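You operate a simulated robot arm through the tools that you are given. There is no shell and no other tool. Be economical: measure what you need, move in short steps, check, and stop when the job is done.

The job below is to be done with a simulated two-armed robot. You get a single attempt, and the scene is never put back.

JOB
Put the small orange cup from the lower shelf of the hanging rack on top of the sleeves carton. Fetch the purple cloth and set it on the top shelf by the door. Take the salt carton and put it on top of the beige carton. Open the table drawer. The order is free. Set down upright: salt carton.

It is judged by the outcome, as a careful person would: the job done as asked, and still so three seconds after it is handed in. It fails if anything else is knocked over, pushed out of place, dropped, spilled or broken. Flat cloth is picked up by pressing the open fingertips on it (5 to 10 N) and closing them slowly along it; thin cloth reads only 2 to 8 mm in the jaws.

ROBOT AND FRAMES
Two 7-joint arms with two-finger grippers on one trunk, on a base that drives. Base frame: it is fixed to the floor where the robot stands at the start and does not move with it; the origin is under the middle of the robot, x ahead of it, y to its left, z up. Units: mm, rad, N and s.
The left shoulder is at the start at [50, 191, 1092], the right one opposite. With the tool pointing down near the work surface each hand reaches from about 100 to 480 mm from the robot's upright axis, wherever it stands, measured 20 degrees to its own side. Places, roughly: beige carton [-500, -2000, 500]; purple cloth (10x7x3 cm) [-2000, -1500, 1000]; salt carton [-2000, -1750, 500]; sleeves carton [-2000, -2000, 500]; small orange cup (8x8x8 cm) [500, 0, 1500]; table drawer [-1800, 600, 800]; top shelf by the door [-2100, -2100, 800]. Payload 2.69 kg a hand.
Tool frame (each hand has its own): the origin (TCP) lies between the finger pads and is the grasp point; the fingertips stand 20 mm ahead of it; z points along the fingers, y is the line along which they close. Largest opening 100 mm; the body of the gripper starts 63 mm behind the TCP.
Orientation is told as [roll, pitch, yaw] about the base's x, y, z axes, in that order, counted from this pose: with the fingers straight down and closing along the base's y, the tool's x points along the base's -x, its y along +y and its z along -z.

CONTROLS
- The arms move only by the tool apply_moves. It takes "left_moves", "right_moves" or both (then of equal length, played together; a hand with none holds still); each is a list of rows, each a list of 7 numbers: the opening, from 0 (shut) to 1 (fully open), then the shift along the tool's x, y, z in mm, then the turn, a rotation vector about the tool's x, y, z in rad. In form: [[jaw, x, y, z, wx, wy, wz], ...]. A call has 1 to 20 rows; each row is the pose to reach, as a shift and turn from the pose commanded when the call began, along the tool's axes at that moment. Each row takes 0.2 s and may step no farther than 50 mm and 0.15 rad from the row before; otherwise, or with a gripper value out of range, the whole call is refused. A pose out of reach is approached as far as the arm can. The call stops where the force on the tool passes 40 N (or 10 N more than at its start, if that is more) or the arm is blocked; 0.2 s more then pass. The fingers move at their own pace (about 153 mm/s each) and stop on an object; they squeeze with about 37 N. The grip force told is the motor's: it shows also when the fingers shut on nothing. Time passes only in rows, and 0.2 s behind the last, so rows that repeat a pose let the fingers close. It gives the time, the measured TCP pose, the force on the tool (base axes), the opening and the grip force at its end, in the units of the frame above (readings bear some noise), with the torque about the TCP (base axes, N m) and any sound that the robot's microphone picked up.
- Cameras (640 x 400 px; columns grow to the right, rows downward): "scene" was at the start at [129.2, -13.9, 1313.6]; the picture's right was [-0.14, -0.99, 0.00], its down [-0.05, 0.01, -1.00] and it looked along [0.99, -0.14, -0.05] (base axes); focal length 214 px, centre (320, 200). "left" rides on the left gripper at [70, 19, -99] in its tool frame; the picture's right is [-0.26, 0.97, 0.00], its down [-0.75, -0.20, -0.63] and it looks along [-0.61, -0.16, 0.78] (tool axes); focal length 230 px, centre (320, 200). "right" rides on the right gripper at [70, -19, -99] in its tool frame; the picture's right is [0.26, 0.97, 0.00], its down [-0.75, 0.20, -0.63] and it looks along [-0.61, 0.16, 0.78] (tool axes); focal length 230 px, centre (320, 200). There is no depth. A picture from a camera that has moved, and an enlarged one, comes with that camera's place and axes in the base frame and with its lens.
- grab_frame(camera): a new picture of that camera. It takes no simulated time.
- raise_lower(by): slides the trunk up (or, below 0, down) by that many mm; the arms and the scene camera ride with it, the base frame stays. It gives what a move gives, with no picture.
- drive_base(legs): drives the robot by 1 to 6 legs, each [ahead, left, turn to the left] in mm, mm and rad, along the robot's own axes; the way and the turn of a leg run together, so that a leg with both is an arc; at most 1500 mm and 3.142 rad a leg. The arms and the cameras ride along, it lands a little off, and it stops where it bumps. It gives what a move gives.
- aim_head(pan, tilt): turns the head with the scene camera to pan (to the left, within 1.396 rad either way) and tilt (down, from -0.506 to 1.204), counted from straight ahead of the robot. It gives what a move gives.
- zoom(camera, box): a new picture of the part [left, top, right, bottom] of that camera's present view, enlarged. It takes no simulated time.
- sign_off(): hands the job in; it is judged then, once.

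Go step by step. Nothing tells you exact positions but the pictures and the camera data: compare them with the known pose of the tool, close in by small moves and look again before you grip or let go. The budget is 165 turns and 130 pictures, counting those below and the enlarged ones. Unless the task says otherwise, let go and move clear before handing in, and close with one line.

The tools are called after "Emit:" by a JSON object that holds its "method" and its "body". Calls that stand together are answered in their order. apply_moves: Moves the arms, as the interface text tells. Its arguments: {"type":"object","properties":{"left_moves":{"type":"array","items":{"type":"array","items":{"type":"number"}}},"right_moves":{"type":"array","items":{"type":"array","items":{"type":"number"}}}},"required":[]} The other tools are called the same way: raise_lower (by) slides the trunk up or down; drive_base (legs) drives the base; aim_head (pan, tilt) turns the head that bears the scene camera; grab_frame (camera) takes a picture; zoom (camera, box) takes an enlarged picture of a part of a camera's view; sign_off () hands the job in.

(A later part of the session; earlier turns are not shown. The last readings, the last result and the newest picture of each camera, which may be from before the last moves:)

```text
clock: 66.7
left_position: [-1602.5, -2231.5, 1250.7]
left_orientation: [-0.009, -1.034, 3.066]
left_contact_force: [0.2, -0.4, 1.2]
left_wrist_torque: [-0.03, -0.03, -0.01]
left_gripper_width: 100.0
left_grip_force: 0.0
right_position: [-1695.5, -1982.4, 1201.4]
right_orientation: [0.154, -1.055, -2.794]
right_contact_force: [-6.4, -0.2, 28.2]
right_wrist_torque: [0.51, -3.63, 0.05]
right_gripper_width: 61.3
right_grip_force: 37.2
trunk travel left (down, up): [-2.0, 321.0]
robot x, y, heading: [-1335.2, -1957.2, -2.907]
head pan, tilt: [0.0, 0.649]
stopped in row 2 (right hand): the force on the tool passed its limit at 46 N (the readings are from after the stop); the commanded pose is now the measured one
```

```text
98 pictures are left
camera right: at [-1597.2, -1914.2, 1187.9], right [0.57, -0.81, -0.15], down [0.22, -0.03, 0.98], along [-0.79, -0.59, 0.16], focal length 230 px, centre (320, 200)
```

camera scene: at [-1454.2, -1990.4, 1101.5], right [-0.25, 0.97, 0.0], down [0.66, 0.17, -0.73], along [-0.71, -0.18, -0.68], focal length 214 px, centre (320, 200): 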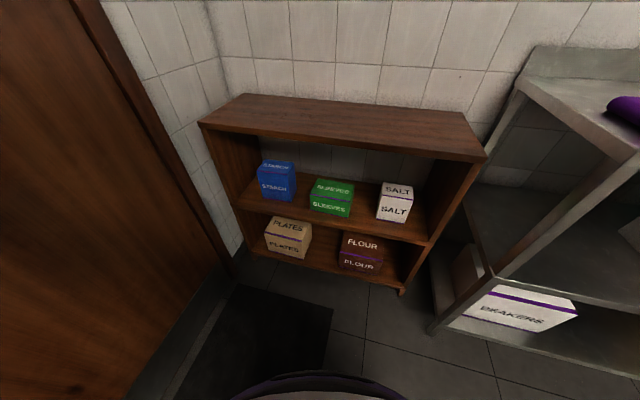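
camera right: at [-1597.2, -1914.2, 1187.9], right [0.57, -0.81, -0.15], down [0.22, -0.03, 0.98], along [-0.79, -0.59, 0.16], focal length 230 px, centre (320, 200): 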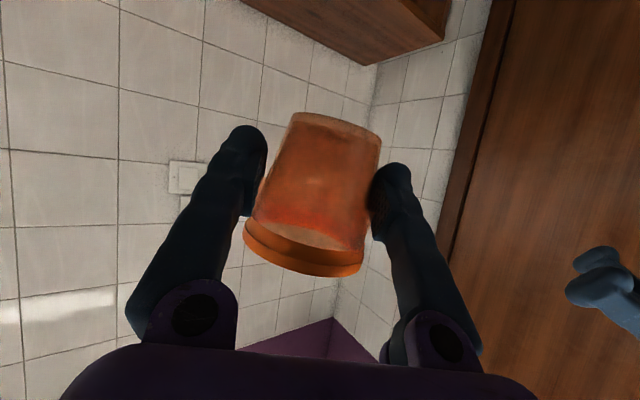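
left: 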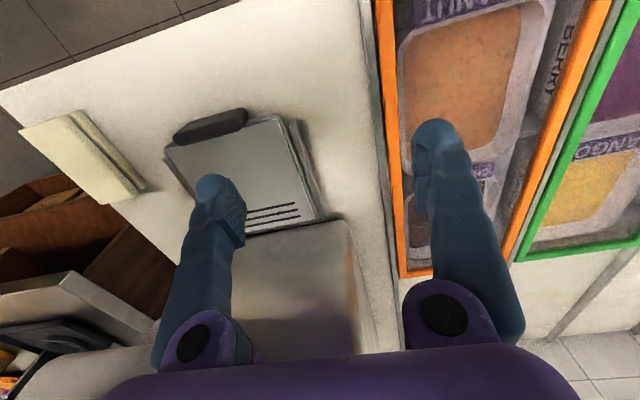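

The right hand pressed on the robot's own head. I'll lift it off, straighten its orientation, and move it forward and to the right before lowering.

Emit:
{"method": "apply_moves", "body": {"right_moves": [[0.4, -26, 2, -15, 0, 0, 0], [0.4, -52, 5, -29, -0.002, 0.005, -0.045], [0.4, -67, -22, -6, -0.004, 0.011, -0.09], [0.4, -82, -50, 17, -0.004, 0.011, -0.09], [0.4, -97, -77, 40, -0.004, 0.011, -0.09], [0.4, -112, -105, 62, -0.004, 0.011, -0.09], [0.4, -128, -132, 85, -0.004, 0.011, -0.09], [0.4, -143, -160, 108, -0.004, 0.011, -0.09]]}}

Emit:
{"method": "grab_frame", "body": {"camera": "right"}}

```text
clock: 68.5
left_position: [-1602.6, -2231.0, 1248.9]
left_orientation: [-0.011, -1.032, 3.068]
left_contact_force: [0.6, 0.1, -0.9]
left_wrist_torque: [-0.01, -0.02, 0.01]
left_gripper_width: 99.9
left_grip_force: 0.1
right_position: [-1919.7, -1916.5, 1254.0]
right_orientation: [-0.029, -1.042, -2.578]
right_contact_force: [0.4, -0.6, 0.2]
right_wrist_torque: [0.03, 0.0, 0.02]
right_gripper_width: 61.4
right_grip_force: 36.9
trunk travel left (down, up): [-2.0, 321.0]
robot x, y, heading: [-1333.7, -1961.8, -2.913]
head pan, tilt: [0.0, 0.649]
```

```text
97 pictures are left
camera right: at [-1825.0, -1841.3, 1244.4], right [0.6, -0.76, -0.24], down [0.25, -0.1, 0.96], along [-0.76, -0.64, 0.13], focal length 230 px, centre (320, 200)
```

right: 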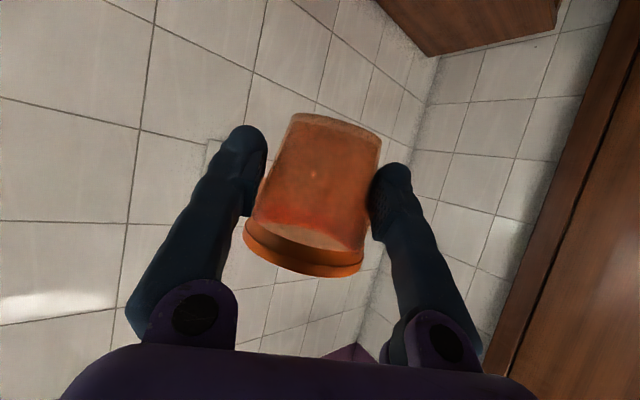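

The way down is clear now, so I lower it.

Emit:
{"method": "apply_moves", "body": {"right_moves": [[0.4, 41, 1, 24, 0, 0, 0], [0.4, 82, 1, 48, 0, 0, 0], [0.4, 123, 2, 72, 0, 0, 0], [0.4, 164, 3, 96, 0, 0, 0], [0.4, 205, 4, 120, 0, 0, 0], [0.4, 246, 4, 144, 0, 0, 0], [0.4, 287, 5, 168, 0, 0, 0], [0.4, 328, 6, 192, 0, 0, 0], [0.4, 369, 6, 216, 0, 0, 0], [0.4, 410, 7, 240, 0, 0, 0], [0.4, 451, 8, 264, 0, 0, 0], [0.4, 492, 9, 288, 0, 0, 0], [0.4, 533, 9, 312, 0, 0, 0], [0.4, 573, 10, 335, 0, 0, 0]]}}

Emit:
{"method": "grab_frame", "body": {"camera": "scene"}}

```text
clock: 71.5
left_position: [-1602.3, -2231.0, 1249.1]
left_orientation: [-0.011, -1.033, 3.067]
left_contact_force: [0.3, -0.2, -0.2]
left_wrist_torque: [-0.04, 0.02, -0.02]
left_gripper_width: 100.1
left_grip_force: 0.0
right_position: [-1918.4, -1917.9, 722.7]
right_orientation: [-0.028, -1.043, -2.579]
right_contact_force: [-0.7, 0.1, -0.3]
right_wrist_torque: [-0.05, 0.03, 0.01]
right_gripper_width: 61.4
right_grip_force: 37.3
right hand out of reach, approached as far as the arm can: row 12, 13, 14
trunk travel left (down, up): [-2.0, 321.0]
robot x, y, heading: [-1332.4, -1960.8, -2.904]
head pan, tilt: [0.0, 0.649]
```

```text
96 pictures are left
camera scene: at [-1458.9, -1989.7, 1110.2], right [-0.23, 0.97, 0.0], down [0.59, 0.14, -0.8], along [-0.77, -0.18, -0.6], focal length 214 px, centre (320, 200)
```

scene: 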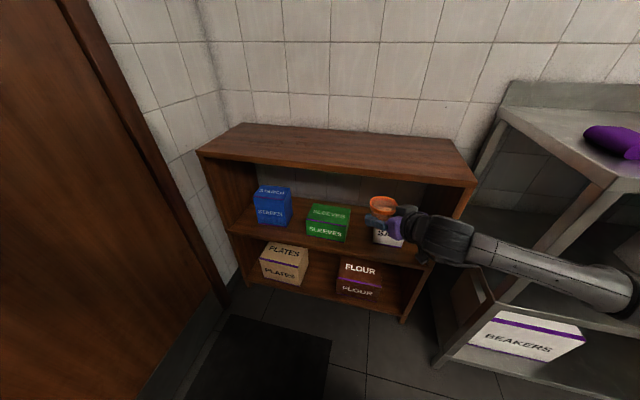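

The arm's limit was reached at z 723 when extended that far. I'll bring the hand closer to the robot and try to go lower.

Emit:
{"method": "apply_moves", "body": {"right_moves": [[0.4, 18, 12, -30, 0, 0, 0], [0.4, 36, 25, -61, 0, 0, 0], [0.4, 54, 37, -91, 0, 0, 0], [0.4, 71, 49, -122, 0, 0, 0], [0.4, 110, 49, -99, 0, 0, 0], [0.4, 148, 49, -77, 0, 0, 0], [0.4, 187, 49, -54, 0, 0, 0], [0.4, 226, 49, -31, 0, 0, 0]]}}

Emit:
{"method": "grab_frame", "body": {"camera": "scene"}}

```text
clock: 73.3
left_position: [-1602.4, -2231.3, 1249.3]
left_orientation: [-0.012, -1.033, 3.068]
left_contact_force: [-0.4, -0.1, -0.8]
left_wrist_torque: [0.02, 0.01, 0.01]
left_gripper_width: 99.9
left_grip_force: 0.1
right_position: [-1812.9, -1836.5, 558.8]
right_orientation: [0.038, -1.036, -2.608]
right_contact_force: [0.2, -0.6, -0.6]
right_wrist_torque: [0.0, -0.04, 0.01]
right_gripper_width: 61.8
right_grip_force: 37.2
right hand out of reach, approached as far as the arm can: row 1, 2, 3, 4, 5, 6, 7, 8
trunk travel left (down, up): [-2.0, 321.0]
robot x, y, heading: [-1335.1, -1955.2, -2.909]
head pan, tilt: [0.0, 0.649]
```

```text
95 pictures are left
camera scene: at [-1459.1, -1989.7, 1110.2], right [-0.23, 0.97, 0.0], down [0.59, 0.14, -0.8], along [-0.77, -0.18, -0.6], focal length 214 px, centre (320, 200)
```

scene: 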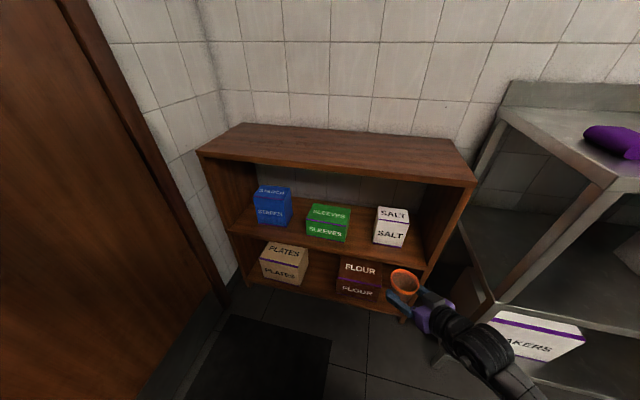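

The commanded pose may have run ahead of the real one (z≈410). I'll command +150 mm up and see where the hand lands.

Emit:
{"method": "apply_moves", "body": {"right_moves": [[0.4, -32, 0, -19, 0, 0, 0], [0.4, -64, 0, -38, 0, 0, 0], [0.4, -97, 0, -57, 0, 0, 0], [0.4, -129, 0, -77, 0, 0, 0]]}}

```text
clock: 74.3
left_position: [-1601.1, -2231.2, 1248.7]
left_orientation: [-0.01, -1.031, 3.068]
left_contact_force: [0.4, -0.6, 0.2]
left_wrist_torque: [0.0, -0.03, 0.0]
left_gripper_width: 99.9
left_grip_force: 0.0
right_position: [-1812.0, -1829.7, 709.6]
right_orientation: [-0.028, -1.044, -2.581]
right_contact_force: [1.2, 1.1, -0.1]
right_wrist_torque: [-0.02, 0.02, -0.02]
right_gripper_width: 61.8
right_grip_force: 37.1
right hand out of reach, approached as far as the arm can: row 1
trunk travel left (down, up): [-2.0, 321.0]
robot x, y, heading: [-1335.4, -1955.9, -2.908]
head pan, tilt: [0.0, 0.649]
```

The limit is real, and it probably comes from the wrist when the forearm slopes down. I'll test whether a steeper tool (pitch -0.75) gets down to z≈520 there.

Emit:
{"method": "apply_moves", "body": {"right_moves": [[0.4, 0, 0, 0, 0, 0.15, 0], [0.4, 0, 0, 0, 0, 0.3, 0], [0.4, 41, 0, 24, 0, 0.3, 0], [0.4, 82, 0, 48, 0, 0.3, 0], [0.4, 123, 0, 72, 0, 0.3, 0], [0.4, 164, 0, 96, 0, 0.3, 0]]}}

Emit:
{"method": "grab_frame", "body": {"camera": "scene"}}

```text
clock: 75.7
left_position: [-1602.5, -2231.3, 1248.5]
left_orientation: [-0.013, -1.034, 3.07]
left_contact_force: [1.3, -0.2, 0.1]
left_wrist_torque: [-0.03, 0.03, -0.02]
left_gripper_width: 99.9
left_grip_force: 0.1
right_position: [-1812.9, -1830.1, 543.0]
right_orientation: [-0.021, -0.74, -2.592]
right_contact_force: [-0.1, -0.5, -0.9]
right_wrist_torque: [0.04, 0.0, 0.03]
right_gripper_width: 61.4
right_grip_force: 36.9
right hand out of reach, approached as far as the arm can: row 6
trunk travel left (down, up): [-2.0, 321.0]
robot x, y, heading: [-1334.7, -1958.1, -2.907]
head pan, tilt: [0.0, 0.649]
```

```text
94 pictures are left
camera scene: at [-1459.1, -1990.2, 1110.3], right [-0.23, 0.97, 0.0], down [0.59, 0.14, -0.8], along [-0.77, -0.18, -0.6], focal length 214 px, centre (320, 200)
```

scene: 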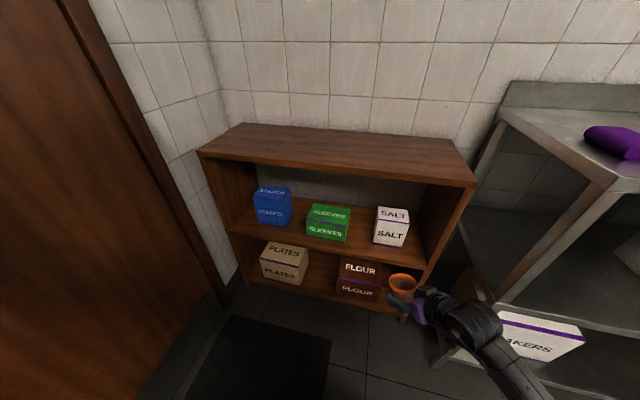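

The arm is simply at full stretch there. Turning the robot further left brings the right shoulder toward the shelf and swings the left elbow away from the door. I'll restore the cup's attitude, raise it a little and turn in place.

Emit:
{"method": "apply_moves", "body": {"right_moves": [[0.4, -20, 0, -22, 0, 0, 0], [0.4, -40, 0, -44, 0, 0, 0], [0.4, -60, 0, -66, 0, -0.1, 0], [0.4, -80, 0, -88, 0, -0.2, 0], [0.4, -90, 0, -98, 0, -0.31, 0]]}}

Emit:
{"method": "drive_base", "body": {"legs": [[0, 0, 0.565]]}}

Emit:
{"method": "grab_frame", "body": {"camera": "scene"}}

```text
clock: 76.9
left_position: [-1602.8, -2231.6, 1249.1]
left_orientation: [-0.012, -1.033, 3.068]
left_contact_force: [0.2, -0.8, 0.2]
left_wrist_torque: [-0.01, 0.01, -0.04]
left_gripper_width: 100.1
left_grip_force: 0.1
right_position: [-1811.3, -1830.9, 677.1]
right_orientation: [-0.034, -1.055, -2.577]
right_contact_force: [-0.5, -0.4, -0.4]
right_wrist_torque: [0.03, -0.01, -0.02]
right_gripper_width: 61.4
right_grip_force: 36.4
trunk travel left (down, up): [-2.0, 321.0]
robot x, y, heading: [-1334.6, -1961.6, -2.91]
head pan, tilt: [0.0, 0.649]
```

```text
clock: 78.9
left_position: [-1415.4, -2331.1, 1249.3]
left_orientation: [-0.011, -1.032, -2.653]
left_contact_force: [0.1, 0.2, 0.0]
left_wrist_torque: [-0.02, -0.02, 0.01]
left_gripper_width: 100.1
left_grip_force: 0.1
right_position: [-1806.8, -2104.7, 677.7]
right_orientation: [-0.03, -1.052, -2.016]
right_contact_force: [-0.5, -0.3, 0.3]
right_wrist_torque: [-0.01, -0.02, 0.02]
right_gripper_width: 61.1
right_grip_force: 36.6
trunk travel left (down, up): [-2.0, 321.0]
robot x, y, heading: [-1336.2, -1958.1, -2.345]
head pan, tilt: [0.0, 0.649]
```

```text
93 pictures are left
camera scene: at [-1424.2, -2051.0, 1110.2], right [-0.71, 0.7, 0.0], down [0.42, 0.43, -0.8], along [-0.56, -0.57, -0.6], focal length 214 px, centre (320, 200)
```

scene: 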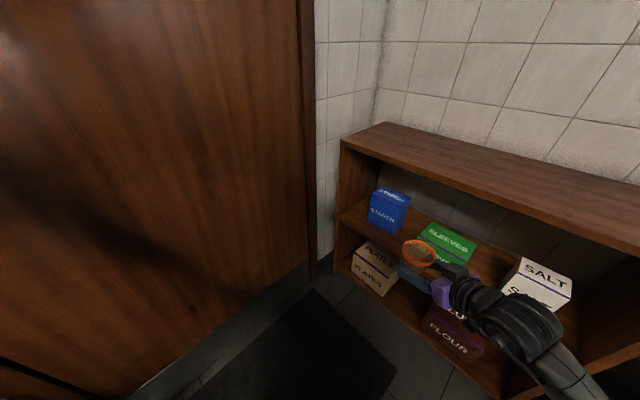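

Emit:
{"method": "apply_moves", "body": {"right_moves": [[0.4, 36, 1.6, -21.6, 0.109, 0, 0.062], [0.4, 72, 3.2, -43.2, 0.219, 0, 0.125], [0.4, 108, 4.8, -64.8, 0.328, 0, 0.187], [0.4, 144, 6.4, -86.4, 0.438, 0, 0.25], [0.4, 180, 8, -108, 0.547, 0, 0.312]]}}

Emit:
{"method": "drive_base", "body": {"legs": [[270, 110, 0]]}}

Emit:
{"method": "grab_frame", "body": {"camera": "scene"}}

Emit:
{"method": "grab_frame", "body": {"camera": "right"}}

```text
clock: 80.1
left_position: [-1414.7, -2332.4, 1249.5]
left_orientation: [-0.012, -1.033, -2.652]
left_contact_force: [0.2, -1.1, -0.2]
left_wrist_torque: [-0.03, 0.02, 0.02]
left_gripper_width: 99.9
left_grip_force: 0.0
right_position: [-1777.9, -1838.5, 619.3]
right_orientation: [0.042, -1.054, -2.69]
right_contact_force: [0.5, 0.2, 0.2]
right_wrist_torque: [-0.01, 0.01, -0.03]
right_gripper_width: 56.3
right_grip_force: 36.7
right hand out of reach, approached as far as the arm can: row 1, 2, 3, 4, 5
trunk travel left (down, up): [-2.0, 321.0]
robot x, y, heading: [-1334.7, -1956.1, -2.34]
head pan, tilt: [0.0, 0.649]
```

```text
clock: 81.4
left_position: [-1452.1, -2407.8, 1261.2]
left_orientation: [0.006, -1.043, -2.647]
left_contact_force: [-0.2, 0.5, 0.7]
left_wrist_torque: [-0.01, -0.02, -0.03]
left_gripper_width: 100.2
left_grip_force: 0.0
right_position: [-1824.5, -1933.9, 617.7]
right_orientation: [0.083, -1.067, -2.71]
right_contact_force: [0.8, 0.3, -0.6]
right_wrist_torque: [-0.01, -0.02, 0.0]
right_gripper_width: 56.1
right_grip_force: 36.7
trunk travel left (down, up): [-2.0, 321.0]
robot x, y, heading: [-1380.5, -2050.5, -2.329]
head pan, tilt: [0.0, 0.649]
stopped in leg 1: the robot was blocked; the commanded pose is now the measured one
```

```text
92 pictures are left
camera scene: at [-1465.9, -2128.8, 1113.3], right [-0.73, 0.69, -0.01], down [0.41, 0.42, -0.81], along [-0.55, -0.59, -0.59], focal length 214 px, centre (320, 200)
```

scene: 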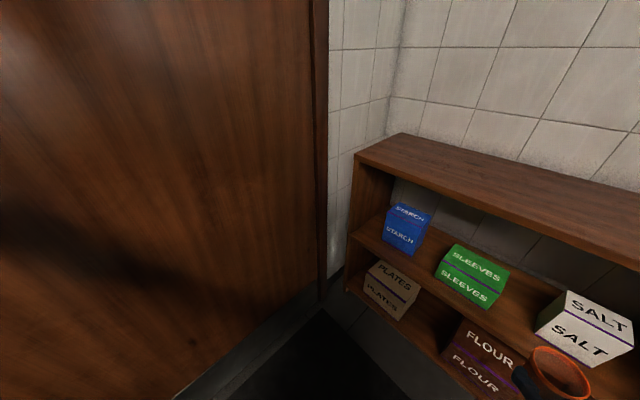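

```text
91 pictures are left
camera right: at [-1727.6, -1861.6, 602.6], right [0.58, -0.79, -0.19], down [0.25, -0.05, 0.97], along [-0.78, -0.61, 0.17], focal length 230 px, centre (320, 200)
```

right: 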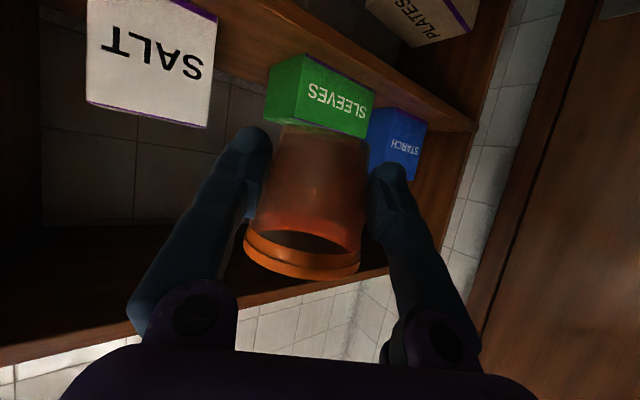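

The base is bumping the door mat edge, not the elbow. I must keep the robot's y at about -1960 or above, so I'll back off and turn further left to face nearly -y, putting the right shoulder nearest the shelf.

Emit:
{"method": "drive_base", "body": {"legs": [[-80, -75, 0], [0, 0, 0.39]]}}

Emit:
{"method": "grab_frame", "body": {"camera": "right"}}

```text
clock: 83.9
left_position: [-1303.0, -2325.7, 1250.7]
left_orientation: [-0.03, -1.027, -2.218]
left_contact_force: [0.3, -0.2, 0.6]
left_wrist_torque: [-0.02, 0.0, -0.01]
left_gripper_width: 100.0
left_grip_force: 0.1
right_position: [-1834.0, -2015.6, 617.0]
right_orientation: [0.044, -1.053, -2.281]
right_contact_force: [0.1, 0.5, -0.5]
right_wrist_torque: [0.03, 0.02, 0.01]
right_gripper_width: 56.0
right_grip_force: 36.3
trunk travel left (down, up): [-2.0, 321.0]
robot x, y, heading: [-1380.0, -1947.6, -1.934]
head pan, tilt: [0.0, 0.649]
```

```text
90 pictures are left
camera right: at [-1771.9, -1913.0, 605.0], right [0.84, -0.5, -0.2], down [0.25, 0.03, 0.97], along [-0.48, -0.86, 0.15], focal length 230 px, centre (320, 200)
```

right: 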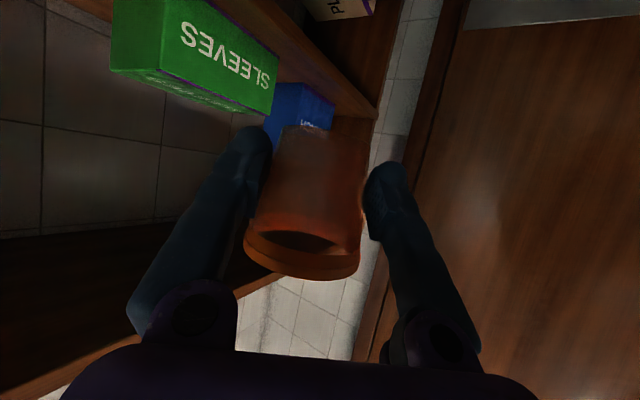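

Emit:
{"method": "apply_moves", "body": {"right_moves": [[0.4, 0, 0, 0, 0.098, 0, 0.05], [0.4, 0, 0, 0, 0.196, 0, 0.099], [0.4, 0, 0, 0, 0.294, 0, 0.149], [0.4, 0, 0, 0, 0.391, 0, 0.198]]}}

Emit:
{"method": "drive_base", "body": {"legs": [[54, -140, 0]]}}

Emit:
{"method": "aim_head", "body": {"pan": -1.0, "tilt": 0.6}}

Emit:
{"method": "grab_frame", "body": {"camera": "scene"}}

Emit:
{"method": "grab_frame", "body": {"camera": "right"}}

```text
clock: 84.9
left_position: [-1302.7, -2328.5, 1249.5]
left_orientation: [-0.032, -1.026, -2.217]
left_contact_force: [-0.3, -0.1, 0.4]
left_wrist_torque: [0.01, -0.02, 0.0]
left_gripper_width: 100.0
left_grip_force: 0.1
right_position: [-1870.0, -1918.0, 620.5]
right_orientation: [-0.084, -1.032, -2.551]
right_contact_force: [-0.6, 0.3, -0.2]
right_wrist_torque: [0.0, 0.0, 0.01]
right_gripper_width: 56.1
right_grip_force: 36.9
right hand out of reach, approached as far as the arm can: row 1, 2, 3, 4
trunk travel left (down, up): [-2.0, 321.0]
robot x, y, heading: [-1378.6, -1944.6, -1.932]
head pan, tilt: [0.0, 0.649]
```

```text
clock: 86.8
left_position: [-1451.2, -2327.3, 1250.3]
left_orientation: [-0.032, -1.026, -2.218]
left_contact_force: [-0.3, -0.4, 0.2]
left_wrist_torque: [0.02, 0.01, 0.03]
left_gripper_width: 100.1
left_grip_force: 0.0
right_position: [-2021.4, -1924.9, 622.8]
right_orientation: [-0.077, -1.042, -2.547]
right_contact_force: [-0.5, -0.1, -0.8]
right_wrist_torque: [0.01, 0.02, 0.01]
right_gripper_width: 56.0
right_grip_force: 37.2
trunk travel left (down, up): [-2.0, 321.0]
robot x, y, heading: [-1531.6, -1950.1, -1.928]
head pan, tilt: [0.0, 0.649]
```

```text
clock: 88.0
left_position: [-1450.6, -2327.7, 1249.9]
left_orientation: [-0.032, -1.025, -2.217]
left_contact_force: [-0.5, 0.0, -0.1]
left_wrist_torque: [0.02, 0.0, 0.03]
left_gripper_width: 100.0
left_grip_force: 0.1
right_position: [-2021.8, -1924.6, 623.2]
right_orientation: [-0.082, -1.041, -2.544]
right_contact_force: [0.1, -0.3, -0.9]
right_wrist_torque: [-0.01, -0.07, 0.01]
right_gripper_width: 56.0
right_grip_force: 36.8
trunk travel left (down, up): [-2.0, 321.0]
robot x, y, heading: [-1530.7, -1950.7, -1.929]
head pan, tilt: [-1.0, 0.6]
```

```text
89 pictures are left
camera scene: at [-1628.9, -2008.2, 1114.5], right [-0.21, 0.98, 0.0], down [0.55, 0.12, -0.83], along [-0.81, -0.17, -0.56], focal length 214 px, centre (320, 200)
```

scene: 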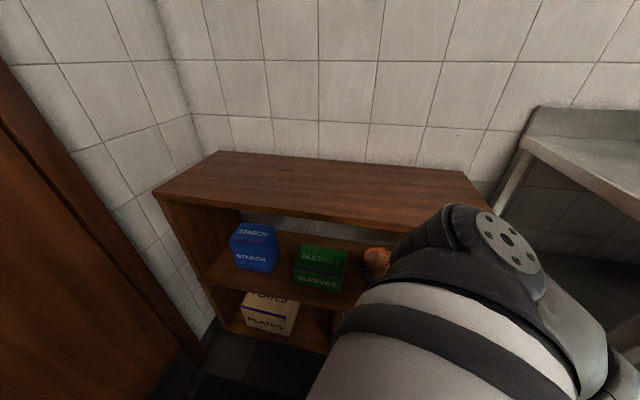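

```text
88 pictures are left
camera right: at [-1926.0, -1849.8, 613.8], right [0.59, -0.76, -0.26], down [0.26, -0.12, 0.96], along [-0.76, -0.64, 0.13], focal length 230 px, centre (320, 200)
```

right: 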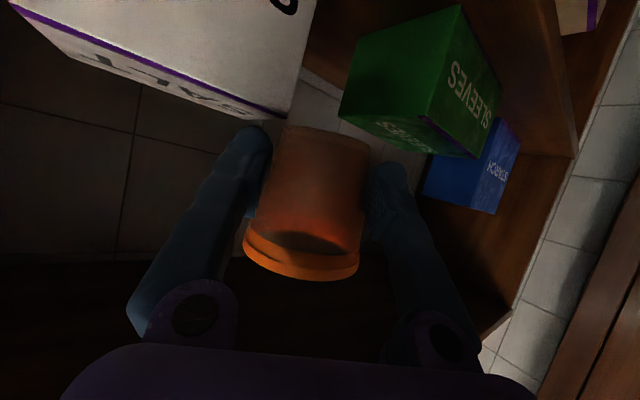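

The cup is just in front of the salt. I'll slide the hand sideways to face the sleeves carton (green) and level its roll.

Emit:
{"method": "apply_moves", "body": {"right_moves": [[0.4, -10, 29, 17, -0.02, 0, 0], [0.4, -20, 58, 34, -0.04, 0, 0], [0.4, -30, 87, 51, -0.06, 0, 0], [0.4, -40, 116, 68, -0.082, 0, 0]]}}

Emit:
{"method": "grab_frame", "body": {"camera": "right"}}

```text
clock: 89.0
left_position: [-1451.4, -2328.0, 1249.7]
left_orientation: [-0.032, -1.027, -2.217]
left_contact_force: [-0.5, 0.0, 0.4]
left_wrist_torque: [-0.01, -0.02, 0.01]
left_gripper_width: 100.0
left_grip_force: 0.0
right_position: [-2068.1, -2008.1, 635.0]
right_orientation: [-0.014, -1.018, -2.499]
right_contact_force: [-0.6, -0.2, -1.1]
right_wrist_torque: [-0.03, -0.01, 0.05]
right_gripper_width: 55.9
right_grip_force: 37.1
right hand out of reach, approached as far as the arm can: row 1, 2, 3, 4
trunk travel left (down, up): [-2.0, 321.0]
robot x, y, heading: [-1526.5, -1953.6, -1.931]
head pan, tilt: [-1.0, 0.6]
```

```text
87 pictures are left
camera right: at [-1981.4, -1923.6, 627.7], right [0.68, -0.7, -0.23], down [0.24, -0.08, 0.97], along [-0.7, -0.71, 0.11], focal length 230 px, centre (320, 200)
```

right: 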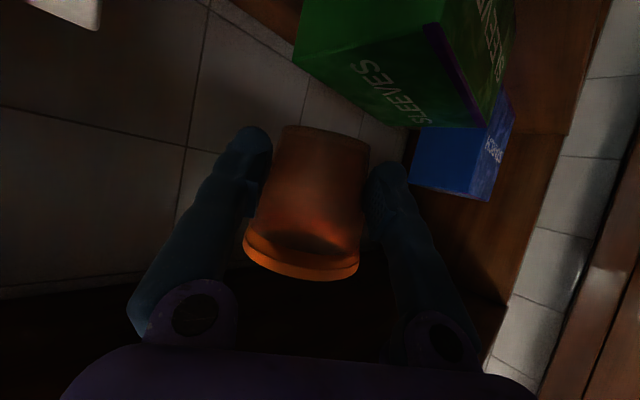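

The arm can't fold that tightly at this height. I'll go lower first, then sideways.

Emit:
{"method": "apply_moves", "body": {"right_moves": [[0.4, 32, 0, 20, 0, -0.01, 0], [0.4, 64, 0, 39, 0, -0.02, 0], [0.4, 62, 20, 42, 0.04, -0.03, 0.027], [0.4, 60, 40, 45, 0.08, -0.03, 0.054], [0.4, 59, 58, 47, 0.13, -0.03, 0.08]]}}

Emit:
{"method": "grab_frame", "body": {"camera": "right"}}

Emit:
{"method": "grab_frame", "body": {"camera": "scene"}}

```text
clock: 90.2
left_position: [-1451.1, -2328.5, 1249.8]
left_orientation: [-0.033, -1.025, -2.218]
left_contact_force: [-0.4, -0.4, 0.1]
left_wrist_torque: [0.03, -0.03, -0.01]
left_gripper_width: 100.2
left_grip_force: 0.1
right_position: [-2103.7, -1962.4, 587.0]
right_orientation: [-0.072, -1.056, -2.538]
right_contact_force: [0.1, -0.1, 0.0]
right_wrist_torque: [-0.01, 0.01, -0.01]
right_gripper_width: 55.2
right_grip_force: 36.8
right hand out of reach, approached as far as the arm can: row 1, 2, 3, 4, 5
trunk travel left (down, up): [-2.0, 321.0]
robot x, y, heading: [-1525.7, -1954.2, -1.931]
head pan, tilt: [-1.0, 0.6]
```

```text
86 pictures are left
camera right: at [-2010.1, -1887.0, 575.4], right [0.6, -0.76, -0.26], down [0.27, -0.11, 0.96], along [-0.75, -0.64, 0.14], focal length 230 px, centre (320, 200)
```

right: 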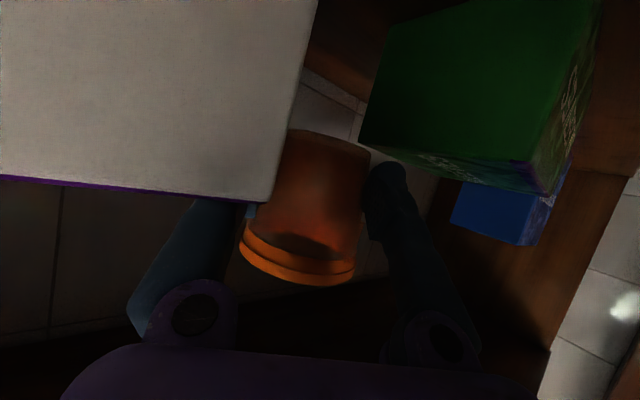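

```text
85 pictures are left
camera scene: at [-1628.9, -2008.1, 1114.5], right [-0.21, 0.98, 0.0], down [0.55, 0.12, -0.83], along [-0.81, -0.17, -0.56], focal length 214 px, centre (320, 200)
```

scene: 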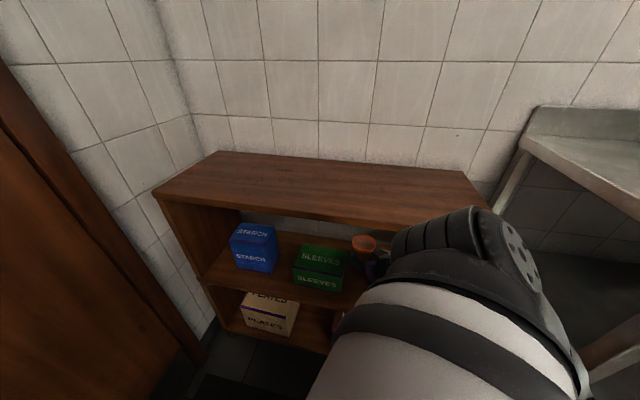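

The arm is sliding along a joint limit and is too near the salt. I'll pull straight out with the base and turn so the target is more in front of the robot.

Emit:
{"method": "drive_base", "body": {"legs": [[-52, 141, 0]]}}

Emit:
{"method": "drive_base", "body": {"legs": [[0, 0, -0.36]]}}

Emit:
{"method": "grab_frame", "body": {"camera": "scene"}}

```text
clock: 92.1
left_position: [-1301.6, -2329.5, 1250.4]
left_orientation: [-0.031, -1.026, -2.219]
left_contact_force: [0.2, 0.8, 0.0]
left_wrist_torque: [0.01, 0.02, -0.02]
left_gripper_width: 100.1
left_grip_force: 0.0
right_position: [-1955.7, -1965.3, 589.2]
right_orientation: [-0.07, -1.062, -2.543]
right_contact_force: [-0.1, -0.5, -0.1]
right_wrist_torque: [-0.01, 0.02, -0.02]
right_gripper_width: 55.1
right_grip_force: 36.7
trunk travel left (down, up): [-2.0, 321.0]
robot x, y, heading: [-1374.5, -1952.7, -1.93]
head pan, tilt: [-1.0, 0.6]
```

```text
clock: 93.6
left_position: [-1440.5, -2332.7, 1249.1]
left_orientation: [-0.032, -1.025, -2.581]
left_contact_force: [0.4, -0.3, 0.0]
left_wrist_torque: [0.01, 0.01, 0.02]
left_gripper_width: 100.0
left_grip_force: 0.1
right_position: [-1925.4, -1760.8, 588.6]
right_orientation: [-0.069, -1.061, -2.899]
right_contact_force: [-0.5, 1.1, 0.0]
right_wrist_torque: [-0.02, -0.02, 0.02]
right_gripper_width: 55.1
right_grip_force: 37.4
trunk travel left (down, up): [-2.0, 321.0]
robot x, y, heading: [-1378.3, -1955.5, -2.291]
head pan, tilt: [-1.0, 0.6]
```

```text
84 pictures are left
camera scene: at [-1493.4, -1970.8, 1114.5], right [0.15, 0.99, 0.0], down [0.56, -0.09, -0.83], along [-0.82, 0.12, -0.56], focal length 214 px, centre (320, 200)
```

scene: 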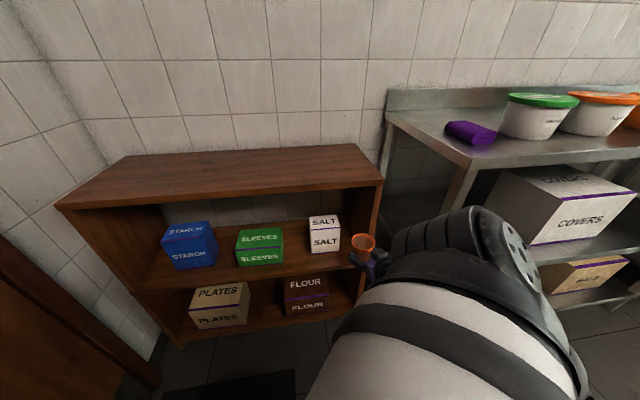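

I'll lift the hand, bring it to a natural pose in front of the right shoulder, and then descend from above.

Emit:
{"method": "apply_moves", "body": {"right_moves": [[0.4, -38, 0, -21, 0, 0, 0], [0.4, -76, 0, -42, 0, 0, 0], [0.4, -114, 0, -64, 0, 0, 0], [0.4, -151, 0, -85, 0, 0, 0], [0.4, -189, 0, -106, 0, 0, 0], [0.4, -227, 0, -127, 0, 0, 0], [0.4, -225, 41, -130, -0.084, 0, -0.044], [0.4, -223, 83, -133, -0.169, 0, -0.088], [0.4, -222, 124, -136, -0.253, 0, -0.132], [0.4, -220, 166, -139, -0.338, 0, -0.176], [0.4, -218, 207, -143, -0.422, 0, -0.219], [0.4, -216, 249, -146, -0.507, 0, -0.263], [0.4, -215, 290, -149, -0.591, 0, -0.307], [0.4, -213, 332, -152, -0.676, 0, -0.351], [0.4, -211, 373, -155, -0.76, 0, -0.395]]}}

Emit:
{"method": "grab_frame", "body": {"camera": "right"}}

```text
clock: 94.7
left_position: [-1439.3, -2333.2, 1251.1]
left_orientation: [-0.034, -1.024, -2.576]
left_contact_force: [-0.3, 1.1, 0.5]
left_wrist_torque: [0.0, 0.02, 0.03]
left_gripper_width: 100.2
left_grip_force: 0.0
right_position: [-1968.7, -1748.1, 742.5]
right_orientation: [-0.049, -1.06, -2.892]
right_contact_force: [5.2, -8.7, 2.5]
right_wrist_torque: [0.51, 0.35, 0.18]
right_gripper_width: 55.2
right_grip_force: 36.3
right hand out of reach, approached as far as the arm can: row 2, 3, 4, 5
trunk travel left (down, up): [-2.0, 321.0]
robot x, y, heading: [-1382.1, -1959.0, -2.29]
head pan, tilt: [-1.0, 0.6]
stopped in row 5 (right hand): the force on the tool passed its limit at 56 N (the readings are from after the stop); the commanded pose is now the measured one
```

```text
83 pictures are left
camera right: at [-1852.7, -1707.0, 731.3], right [0.32, -0.91, -0.25], down [0.22, -0.18, 0.96], along [-0.92, -0.36, 0.15], focal length 230 px, centre (320, 200)
```

right: 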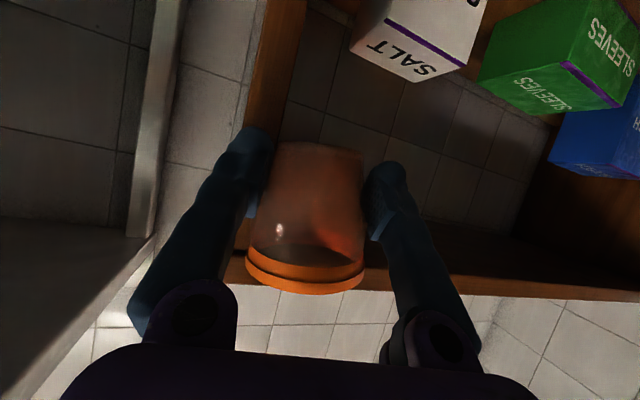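

It touched the shelf while sliding outward. I'll retreat with the base before moving the arm.

Emit:
{"method": "drive_base", "body": {"legs": [[-132, 150, 0]]}}

Emit:
{"method": "grab_frame", "body": {"camera": "right"}}

Emit:
{"method": "grab_frame", "body": {"camera": "scene"}}

```text
clock: 96.2
left_position: [-1349.8, -2333.6, 1251.0]
left_orientation: [-0.037, -1.032, -2.573]
left_contact_force: [-0.2, -0.8, -0.3]
left_wrist_torque: [0.0, 0.03, 0.0]
left_gripper_width: 99.9
left_grip_force: 0.0
right_position: [-1878.9, -1745.2, 741.1]
right_orientation: [-0.049, -1.052, -2.9]
right_contact_force: [0.0, 0.5, -0.1]
right_wrist_torque: [-0.01, -0.02, 0.04]
right_gripper_width: 54.3
right_grip_force: 37.0
trunk travel left (down, up): [-2.0, 321.0]
robot x, y, heading: [-1289.9, -1953.8, -2.293]
head pan, tilt: [-1.0, 0.6]
stopped in leg 1: the robot was blocked; the commanded pose is now the measured one
```

```text
82 pictures are left
camera right: at [-1764.0, -1706.0, 730.5], right [0.31, -0.92, -0.25], down [0.22, -0.18, 0.96], along [-0.92, -0.36, 0.14], focal length 230 px, centre (320, 200)
```

right: 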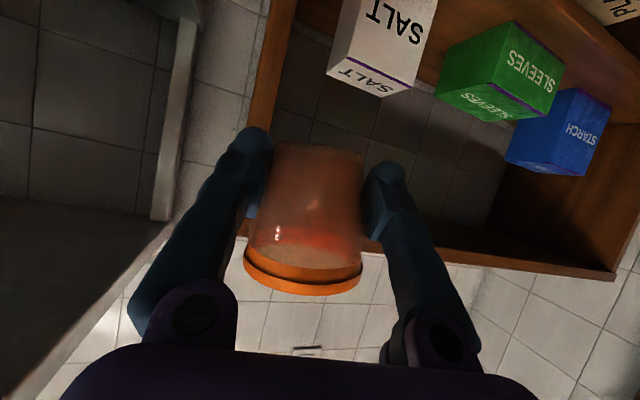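

```text
81 pictures are left
camera scene: at [-1404.3, -1972.5, 1114.5], right [0.15, 0.99, 0.0], down [0.56, -0.09, -0.83], along [-0.82, 0.12, -0.56], focal length 214 px, centre (320, 200)
```

scene: 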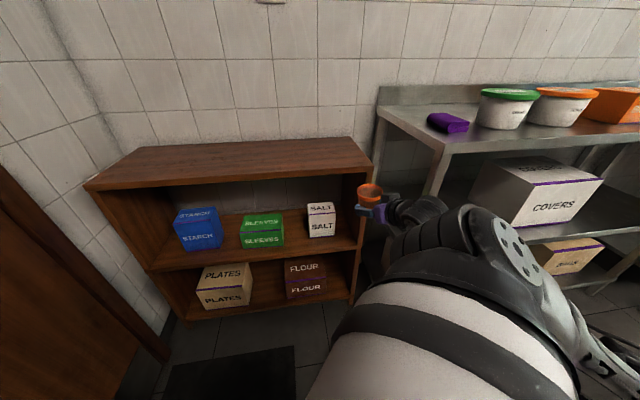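

I'll bring the hand back in front of the shoulder at this height, clear of the shelf.

Emit:
{"method": "apply_moves", "body": {"right_moves": [[0.4, -2, 36, -1, -0.063, 0, -0.033], [0.4, -5, 71, -2, -0.125, 0, -0.067], [0.4, -7, 107, -3, -0.188, 0, -0.1], [0.4, -9, 143, -4, -0.25, 0, -0.133], [0.4, -12, 178, -5, -0.313, 0, -0.167], [0.4, -14, 214, -5, -0.375, 0, -0.2], [0.4, -16, 250, -6, -0.438, 0, -0.233], [0.4, -19, 285, -7, -0.5, 0, -0.267], [0.4, -21, 321, -8, -0.563, 0, -0.3], [0.4, -23, 357, -9, -0.625, 0, -0.333], [0.4, -26, 392, -10, -0.688, 0, -0.367], [0.4, -28, 428, -11, -0.75, 0, -0.4]]}}

Emit:
{"method": "grab_frame", "body": {"camera": "scene"}}

Emit:
{"method": "grab_frame", "body": {"camera": "right"}}

```text
clock: 98.8
left_position: [-1349.2, -2333.3, 1251.7]
left_orientation: [-0.037, -1.031, -2.574]
left_contact_force: [-0.7, 0.2, -0.4]
left_wrist_torque: [0.04, 0.0, 0.03]
left_gripper_width: 100.0
left_grip_force: 0.0
right_position: [-1799.7, -2165.8, 760.6]
right_orientation: [0.007, -1.044, -2.098]
right_contact_force: [0.0, -0.4, -1.0]
right_wrist_torque: [0.03, 0.05, 0.0]
right_gripper_width: 54.3
right_grip_force: 36.5
right hand out of reach, approached as far as the arm can: row 1, 2, 3, 4, 5, 6, 7, 8, 9
trunk travel left (down, up): [-2.0, 321.0]
robot x, y, heading: [-1284.1, -1953.2, -2.293]
head pan, tilt: [-1.0, 0.6]
```

```text
80 pictures are left
camera scene: at [-1404.4, -1972.7, 1114.5], right [0.15, 0.99, 0.0], down [0.56, -0.09, -0.83], along [-0.82, 0.12, -0.56], focal length 214 px, centre (320, 200)
```

scene: 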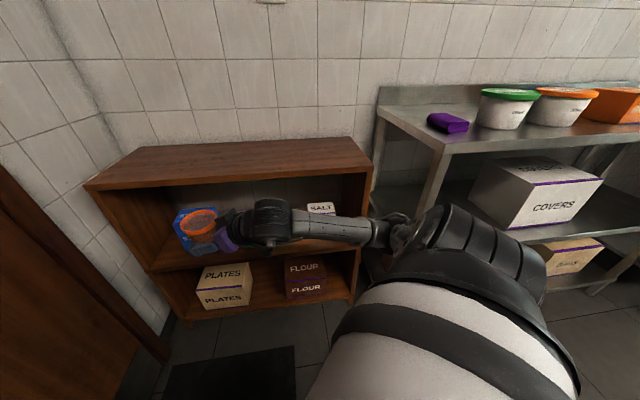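

```text
79 pictures are left
camera right: at [-1754.2, -2054.1, 750.1], right [0.9, -0.37, -0.22], down [0.25, 0.05, 0.97], along [-0.35, -0.93, 0.14], focal length 230 px, centre (320, 200)
```

right: 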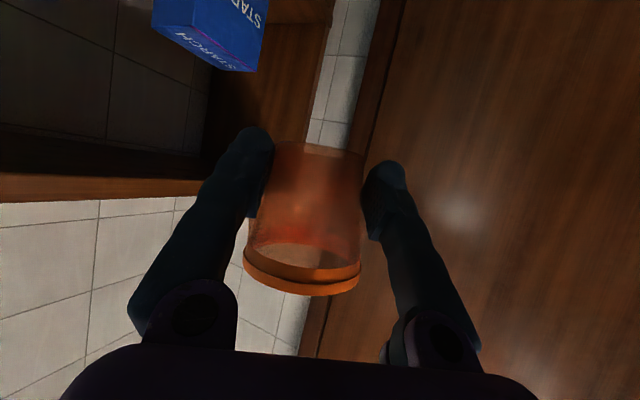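

Emit:
{"method": "apply_moves", "body": {"right_moves": [[0.4, 35, 3, 4, 0, 0, 0], [0.4, 70, 5, 9, 0, 0, 0], [0.4, 105, 8, 13, 0, 0, 0], [0.4, 140, 11, 17, 0, 0, 0], [0.4, 175, 13, 22, 0, 0, 0], [0.4, 210, 16, 26, 0, 0, 0]]}}

Emit:
{"method": "grab_frame", "body": {"camera": "scene"}}

```text
clock: 100.2
left_position: [-1349.4, -2335.7, 1252.6]
left_orientation: [-0.037, -1.033, -2.573]
left_contact_force: [-0.3, -1.3, -0.1]
left_wrist_torque: [0.03, 0.02, -0.08]
left_gripper_width: 100.2
left_grip_force: 0.1
right_position: [-1774.0, -2086.0, 577.4]
right_orientation: [0.035, -1.044, -2.107]
right_contact_force: [-0.4, 0.6, -0.5]
right_wrist_torque: [0.01, 0.0, 0.0]
right_gripper_width: 53.4
right_grip_force: 37.0
right hand out of reach, approached as far as the arm can: row 2, 3, 4, 5, 6
trunk travel left (down, up): [-2.0, 321.0]
robot x, y, heading: [-1289.0, -1950.9, -2.293]
head pan, tilt: [-1.0, 0.6]
```

```text
78 pictures are left
camera scene: at [-1404.3, -1973.4, 1114.6], right [0.15, 0.99, 0.0], down [0.56, -0.08, -0.83], along [-0.82, 0.12, -0.56], focal length 214 px, centre (320, 200)
```

scene: 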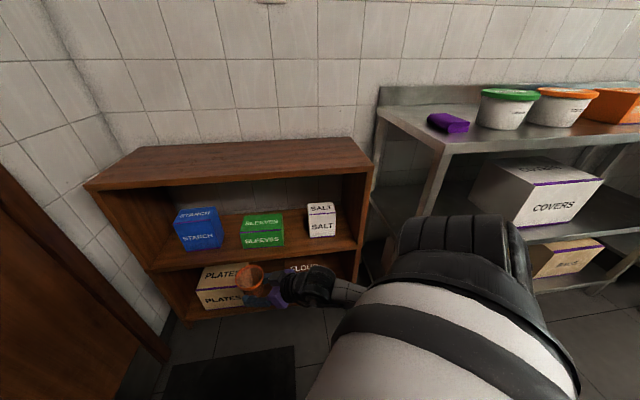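

I need more exact dimensions of the salt carton and the shelf, so I'll zoom in on them.

Emit:
{"method": "zoom", "body": {"camera": "scene", "box": [220, 130, 380, 250]}}

```text
3.33 times, centred on (300, 190) of scene
camera zoom: at [-1404.3, -1973.4, 1114.6], right [0.15, 0.99, 0.0], down [0.56, -0.08, -0.83], along [-0.82, 0.12, -0.56], focal length 715 px, centre (387, 233)
```

zoom: 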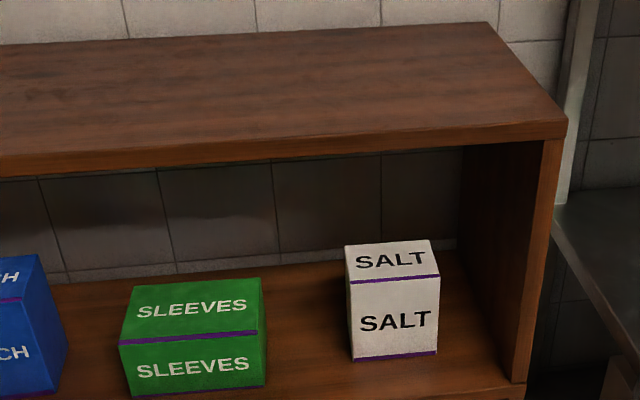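

Better numbers: shelf front x≈-2012, middle board z≈440, sleeves top z≈528 and centre [-2120,-2107], salt about 78×112×130 at [-2125,-1859]. So the cup only needs the TCP at about 555, which is reachable. I'll face the shelf squarely and reach across to the left instead.

Emit:
{"method": "drive_base", "body": {"legs": [[0, 0, -0.8]]}}

Emit:
{"method": "apply_moves", "body": {"right_moves": [[0.4, -35, 10, -18, -0.04, 0, -0.02], [0.4, -40, 50, -20, -0.09, 0, -0.05], [0.4, -40, 90, -20, -0.14, 0, -0.08], [0.4, -40, 130, -20, -0.19, 0, -0.11], [0.4, -40, 170, -20, -0.24, 0, -0.14], [0.4, -40, 210, -20, -0.29, 0, -0.17], [0.4, -40, 250, -20, -0.34, 0, -0.2]]}}

Emit:
{"method": "grab_frame", "body": {"camera": "scene"}}

```text
clock: 102.7
left_position: [-1604.7, -2174.1, 1252.1]
left_orientation: [-0.037, -1.031, 2.902]
left_contact_force: [-0.1, 0.4, 0.0]
left_wrist_torque: [0.01, 0.01, 0.0]
left_gripper_width: 100.1
left_grip_force: 0.1
right_position: [-1719.4, -1695.9, 577.6]
right_orientation: [0.037, -1.042, -2.917]
right_contact_force: [0.1, 0.2, 0.8]
right_wrist_torque: [-0.02, 0.02, 0.0]
right_gripper_width: 53.5
right_grip_force: 37.0
trunk travel left (down, up): [-2.0, 321.0]
robot x, y, heading: [-1291.4, -1955.8, -3.103]
head pan, tilt: [-1.0, 0.6]
```

```text
clock: 104.3
left_position: [-1605.1, -2174.6, 1251.4]
left_orientation: [-0.036, -1.031, 2.903]
left_contact_force: [-1.1, -0.2, -0.3]
left_wrist_torque: [0.02, -0.01, 0.02]
left_gripper_width: 100.1
left_grip_force: 0.1
right_position: [-1662.7, -1845.6, 604.1]
right_orientation: [0.097, -1.041, -2.556]
right_contact_force: [-0.4, -0.4, -0.5]
right_wrist_torque: [-0.01, -0.01, 0.02]
right_gripper_width: 53.5
right_grip_force: 36.8
right hand out of reach, approached as far as the arm can: row 3, 4, 5, 6, 7
trunk travel left (down, up): [-2.0, 321.0]
robot x, y, heading: [-1290.1, -1954.3, -3.1]
head pan, tilt: [-1.0, 0.6]
```

```text
76 pictures are left
camera scene: at [-1381.3, -1885.5, 1114.5], right [0.82, 0.57, 0.0], down [0.32, -0.46, -0.83], along [-0.47, 0.68, -0.56], focal length 214 px, centre (320, 200)
```

scene: 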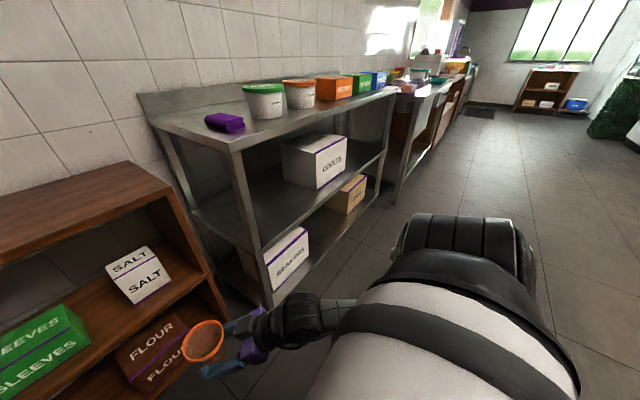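

Reaching left failed because the elbow was folded to its limit. I'll extend ahead first, then go left.

Emit:
{"method": "apply_moves", "body": {"right_moves": [[0.4, -24, -22, 29, 0.03, 0, 0], [0.4, -49, -45, 57, 0.06, 0, 0], [0.4, -73, -68, 86, 0.09, 0, 0], [0.4, -84, -32, 105, 0.09, 0, 0], [0.4, -95, 3, 123, 0.09, 0, 0], [0.4, -106, 39, 142, 0.09, 0, 0], [0.4, -117, 75, 161, 0.09, 0, 0], [0.4, -128, 110, 179, 0.09, 0, 0], [0.4, -139, 146, 198, 0.09, 0, 0]]}}

Emit:
{"method": "aim_head", "body": {"pan": -0.2, "tilt": 0.6}}

Emit:
{"method": "grab_frame", "body": {"camera": "scene"}}

```text
clock: 106.3
left_position: [-1606.3, -2174.2, 1251.0]
left_orientation: [-0.036, -1.032, 2.901]
left_contact_force: [0.6, 1.2, 0.2]
left_wrist_torque: [0.04, 0.01, -0.04]
left_gripper_width: 100.0
left_grip_force: 0.1
right_position: [-1799.3, -1919.5, 662.2]
right_orientation: [0.033, -1.087, -2.535]
right_contact_force: [1.0, 0.2, -0.3]
right_wrist_torque: [0.01, 0.0, 0.04]
right_gripper_width: 53.5
right_grip_force: 37.5
right hand out of reach, approached as far as the arm can: row 1, 4, 5, 6, 7, 8, 9
trunk travel left (down, up): [-2.0, 321.0]
robot x, y, heading: [-1288.9, -1952.6, -3.101]
head pan, tilt: [-1.0, 0.6]
```

```text
clock: 107.4
left_position: [-1605.7, -2172.9, 1251.7]
left_orientation: [-0.036, -1.032, 2.9]
left_contact_force: [0.2, 0.1, -0.5]
left_wrist_torque: [0.04, 0.02, -0.01]
left_gripper_width: 100.2
left_grip_force: 0.1
right_position: [-1798.3, -1919.3, 661.8]
right_orientation: [0.033, -1.086, -2.533]
right_contact_force: [0.1, -0.3, -0.3]
right_wrist_torque: [0.02, 0.02, 0.01]
right_gripper_width: 53.4
right_grip_force: 36.9
trunk travel left (down, up): [-2.0, 321.0]
robot x, y, heading: [-1288.4, -1955.0, -3.103]
head pan, tilt: [-0.201, 0.6]
```

```text
75 pictures are left
camera scene: at [-1417.8, -1943.6, 1114.5], right [0.16, 0.99, 0.0], down [0.56, -0.09, -0.83], along [-0.81, 0.13, -0.56], focal length 214 px, centre (320, 200)
```

scene: 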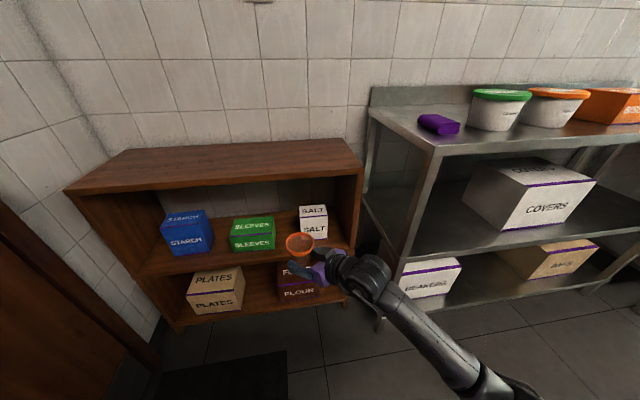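

The reach model now fits: about 400 mm horizontally from the shoulder at z 555. I'll set the arm nearly straight ahead of the shoulder, and then turn and drive in at a diagonal, staying off the mat.

Emit:
{"method": "apply_moves", "body": {"right_moves": [[0.4, 23, -9, -17, 0.088, 0.007, 0.047], [0.4, 46, -18, -33, 0.177, 0.014, 0.093], [0.4, 68, -27, -50, 0.265, 0.022, 0.14], [0.4, 91, -36, -66, 0.354, 0.029, 0.186], [0.4, 114, -45, -83, 0.4425, 0.036, 0.233]]}}

Emit:
{"method": "drive_base", "body": {"legs": [[0, 0, 0.66]]}}

Emit:
{"method": "grab_frame", "body": {"camera": "scene"}}

```text
clock: 108.6
left_position: [-1605.4, -2173.5, 1250.8]
left_orientation: [-0.035, -1.033, 2.901]
left_contact_force: [-0.3, -0.5, -0.1]
left_wrist_torque: [0.01, -0.02, -0.01]
left_gripper_width: 100.0
left_grip_force: 0.0
right_position: [-1719.1, -1688.0, 591.9]
right_orientation: [0.109, -1.033, -3.048]
right_contact_force: [-0.6, 1.0, 0.1]
right_wrist_torque: [-0.04, 0.04, 0.03]
right_gripper_width: 53.4
right_grip_force: 37.2
right hand out of reach, approached as far as the arm can: row 1, 2, 3, 4, 5
trunk travel left (down, up): [-2.0, 321.0]
robot x, y, heading: [-1288.5, -1957.3, -3.098]
head pan, tilt: [-0.201, 0.6]
```

```text
clock: 110.8
left_position: [-1405.1, -2321.6, 1252.4]
left_orientation: [-0.038, -1.032, -2.724]
left_contact_force: [0.1, 0.4, 0.0]
left_wrist_torque: [0.0, -0.01, 0.01]
left_gripper_width: 99.9
left_grip_force: 0.1
right_position: [-1792.3, -2007.6, 592.9]
right_orientation: [0.107, -1.032, -2.388]
right_contact_force: [-0.3, 0.2, -0.3]
right_wrist_torque: [0.0, 0.01, -0.03]
right_gripper_width: 53.6
right_grip_force: 37.4
trunk travel left (down, up): [-2.0, 321.0]
robot x, y, heading: [-1290.9, -1955.8, -2.446]
head pan, tilt: [-0.201, 0.6]
```

```text
74 pictures are left
camera scene: at [-1398.8, -2024.1, 1114.5], right [-0.48, 0.88, 0.0], down [0.5, 0.27, -0.83], along [-0.72, -0.4, -0.56], focal length 214 px, centre (320, 200)
```

scene: 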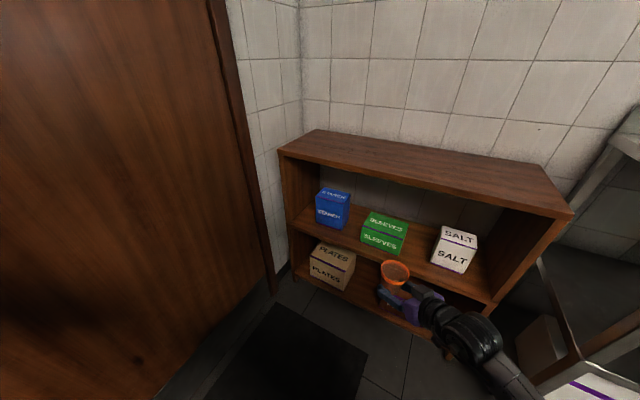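

The arm is nicely straight now at lateral -281, so I'll adapt the base instead: turn a bit more left, then slide toward the shelf in two stages.

Emit:
{"method": "drive_base", "body": {"legs": [[0, 0, 0.255], [137, -234, 0]]}}

Emit:
{"method": "grab_frame", "body": {"camera": "scene"}}

Emit:
{"method": "grab_frame", "body": {"camera": "right"}}

```text
clock: 114.3
left_position: [-1573.8, -2315.1, 1250.8]
left_orientation: [-0.041, -1.034, -2.466]
left_contact_force: [0.0, 0.4, -0.4]
left_wrist_torque: [-0.02, 0.0, 0.0]
left_gripper_width: 100.2
left_grip_force: 0.1
right_position: [-2028.4, -2108.5, 594.0]
right_orientation: [0.115, -1.033, -2.139]
right_contact_force: [0.4, -0.2, 0.5]
right_wrist_torque: [0.0, -0.03, -0.02]
right_gripper_width: 53.4
right_grip_force: 36.9
trunk travel left (down, up): [-2.0, 321.0]
robot x, y, heading: [-1553.3, -1930.4, -2.19]
head pan, tilt: [-0.201, 0.6]
```

```text
73 pictures are left
camera scene: at [-1643.1, -2026.2, 1114.4], right [-0.68, 0.73, 0.0], down [0.41, 0.39, -0.83], along [-0.6, -0.56, -0.56], focal length 214 px, centre (320, 200)
```

scene: 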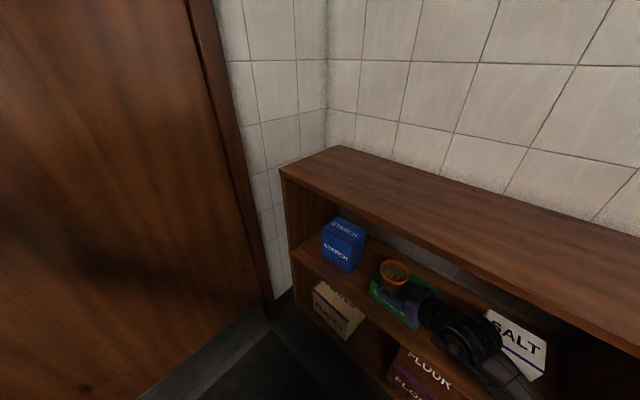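

```text
72 pictures are left
camera right: at [-1989.0, -1996.1, 582.8], right [0.93, -0.33, -0.17], down [0.2, 0.08, 0.98], along [-0.31, -0.94, 0.14], focal length 230 px, centre (320, 200)
```

right: 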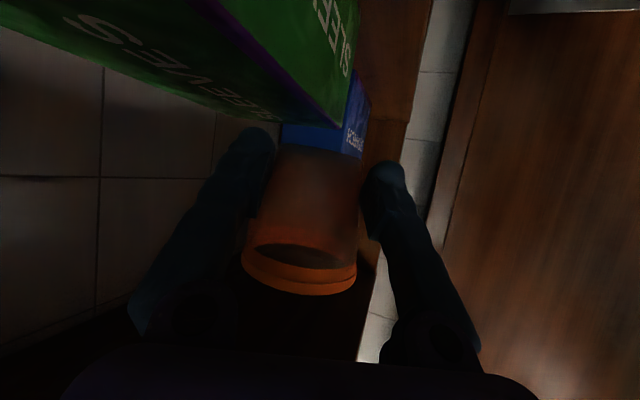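

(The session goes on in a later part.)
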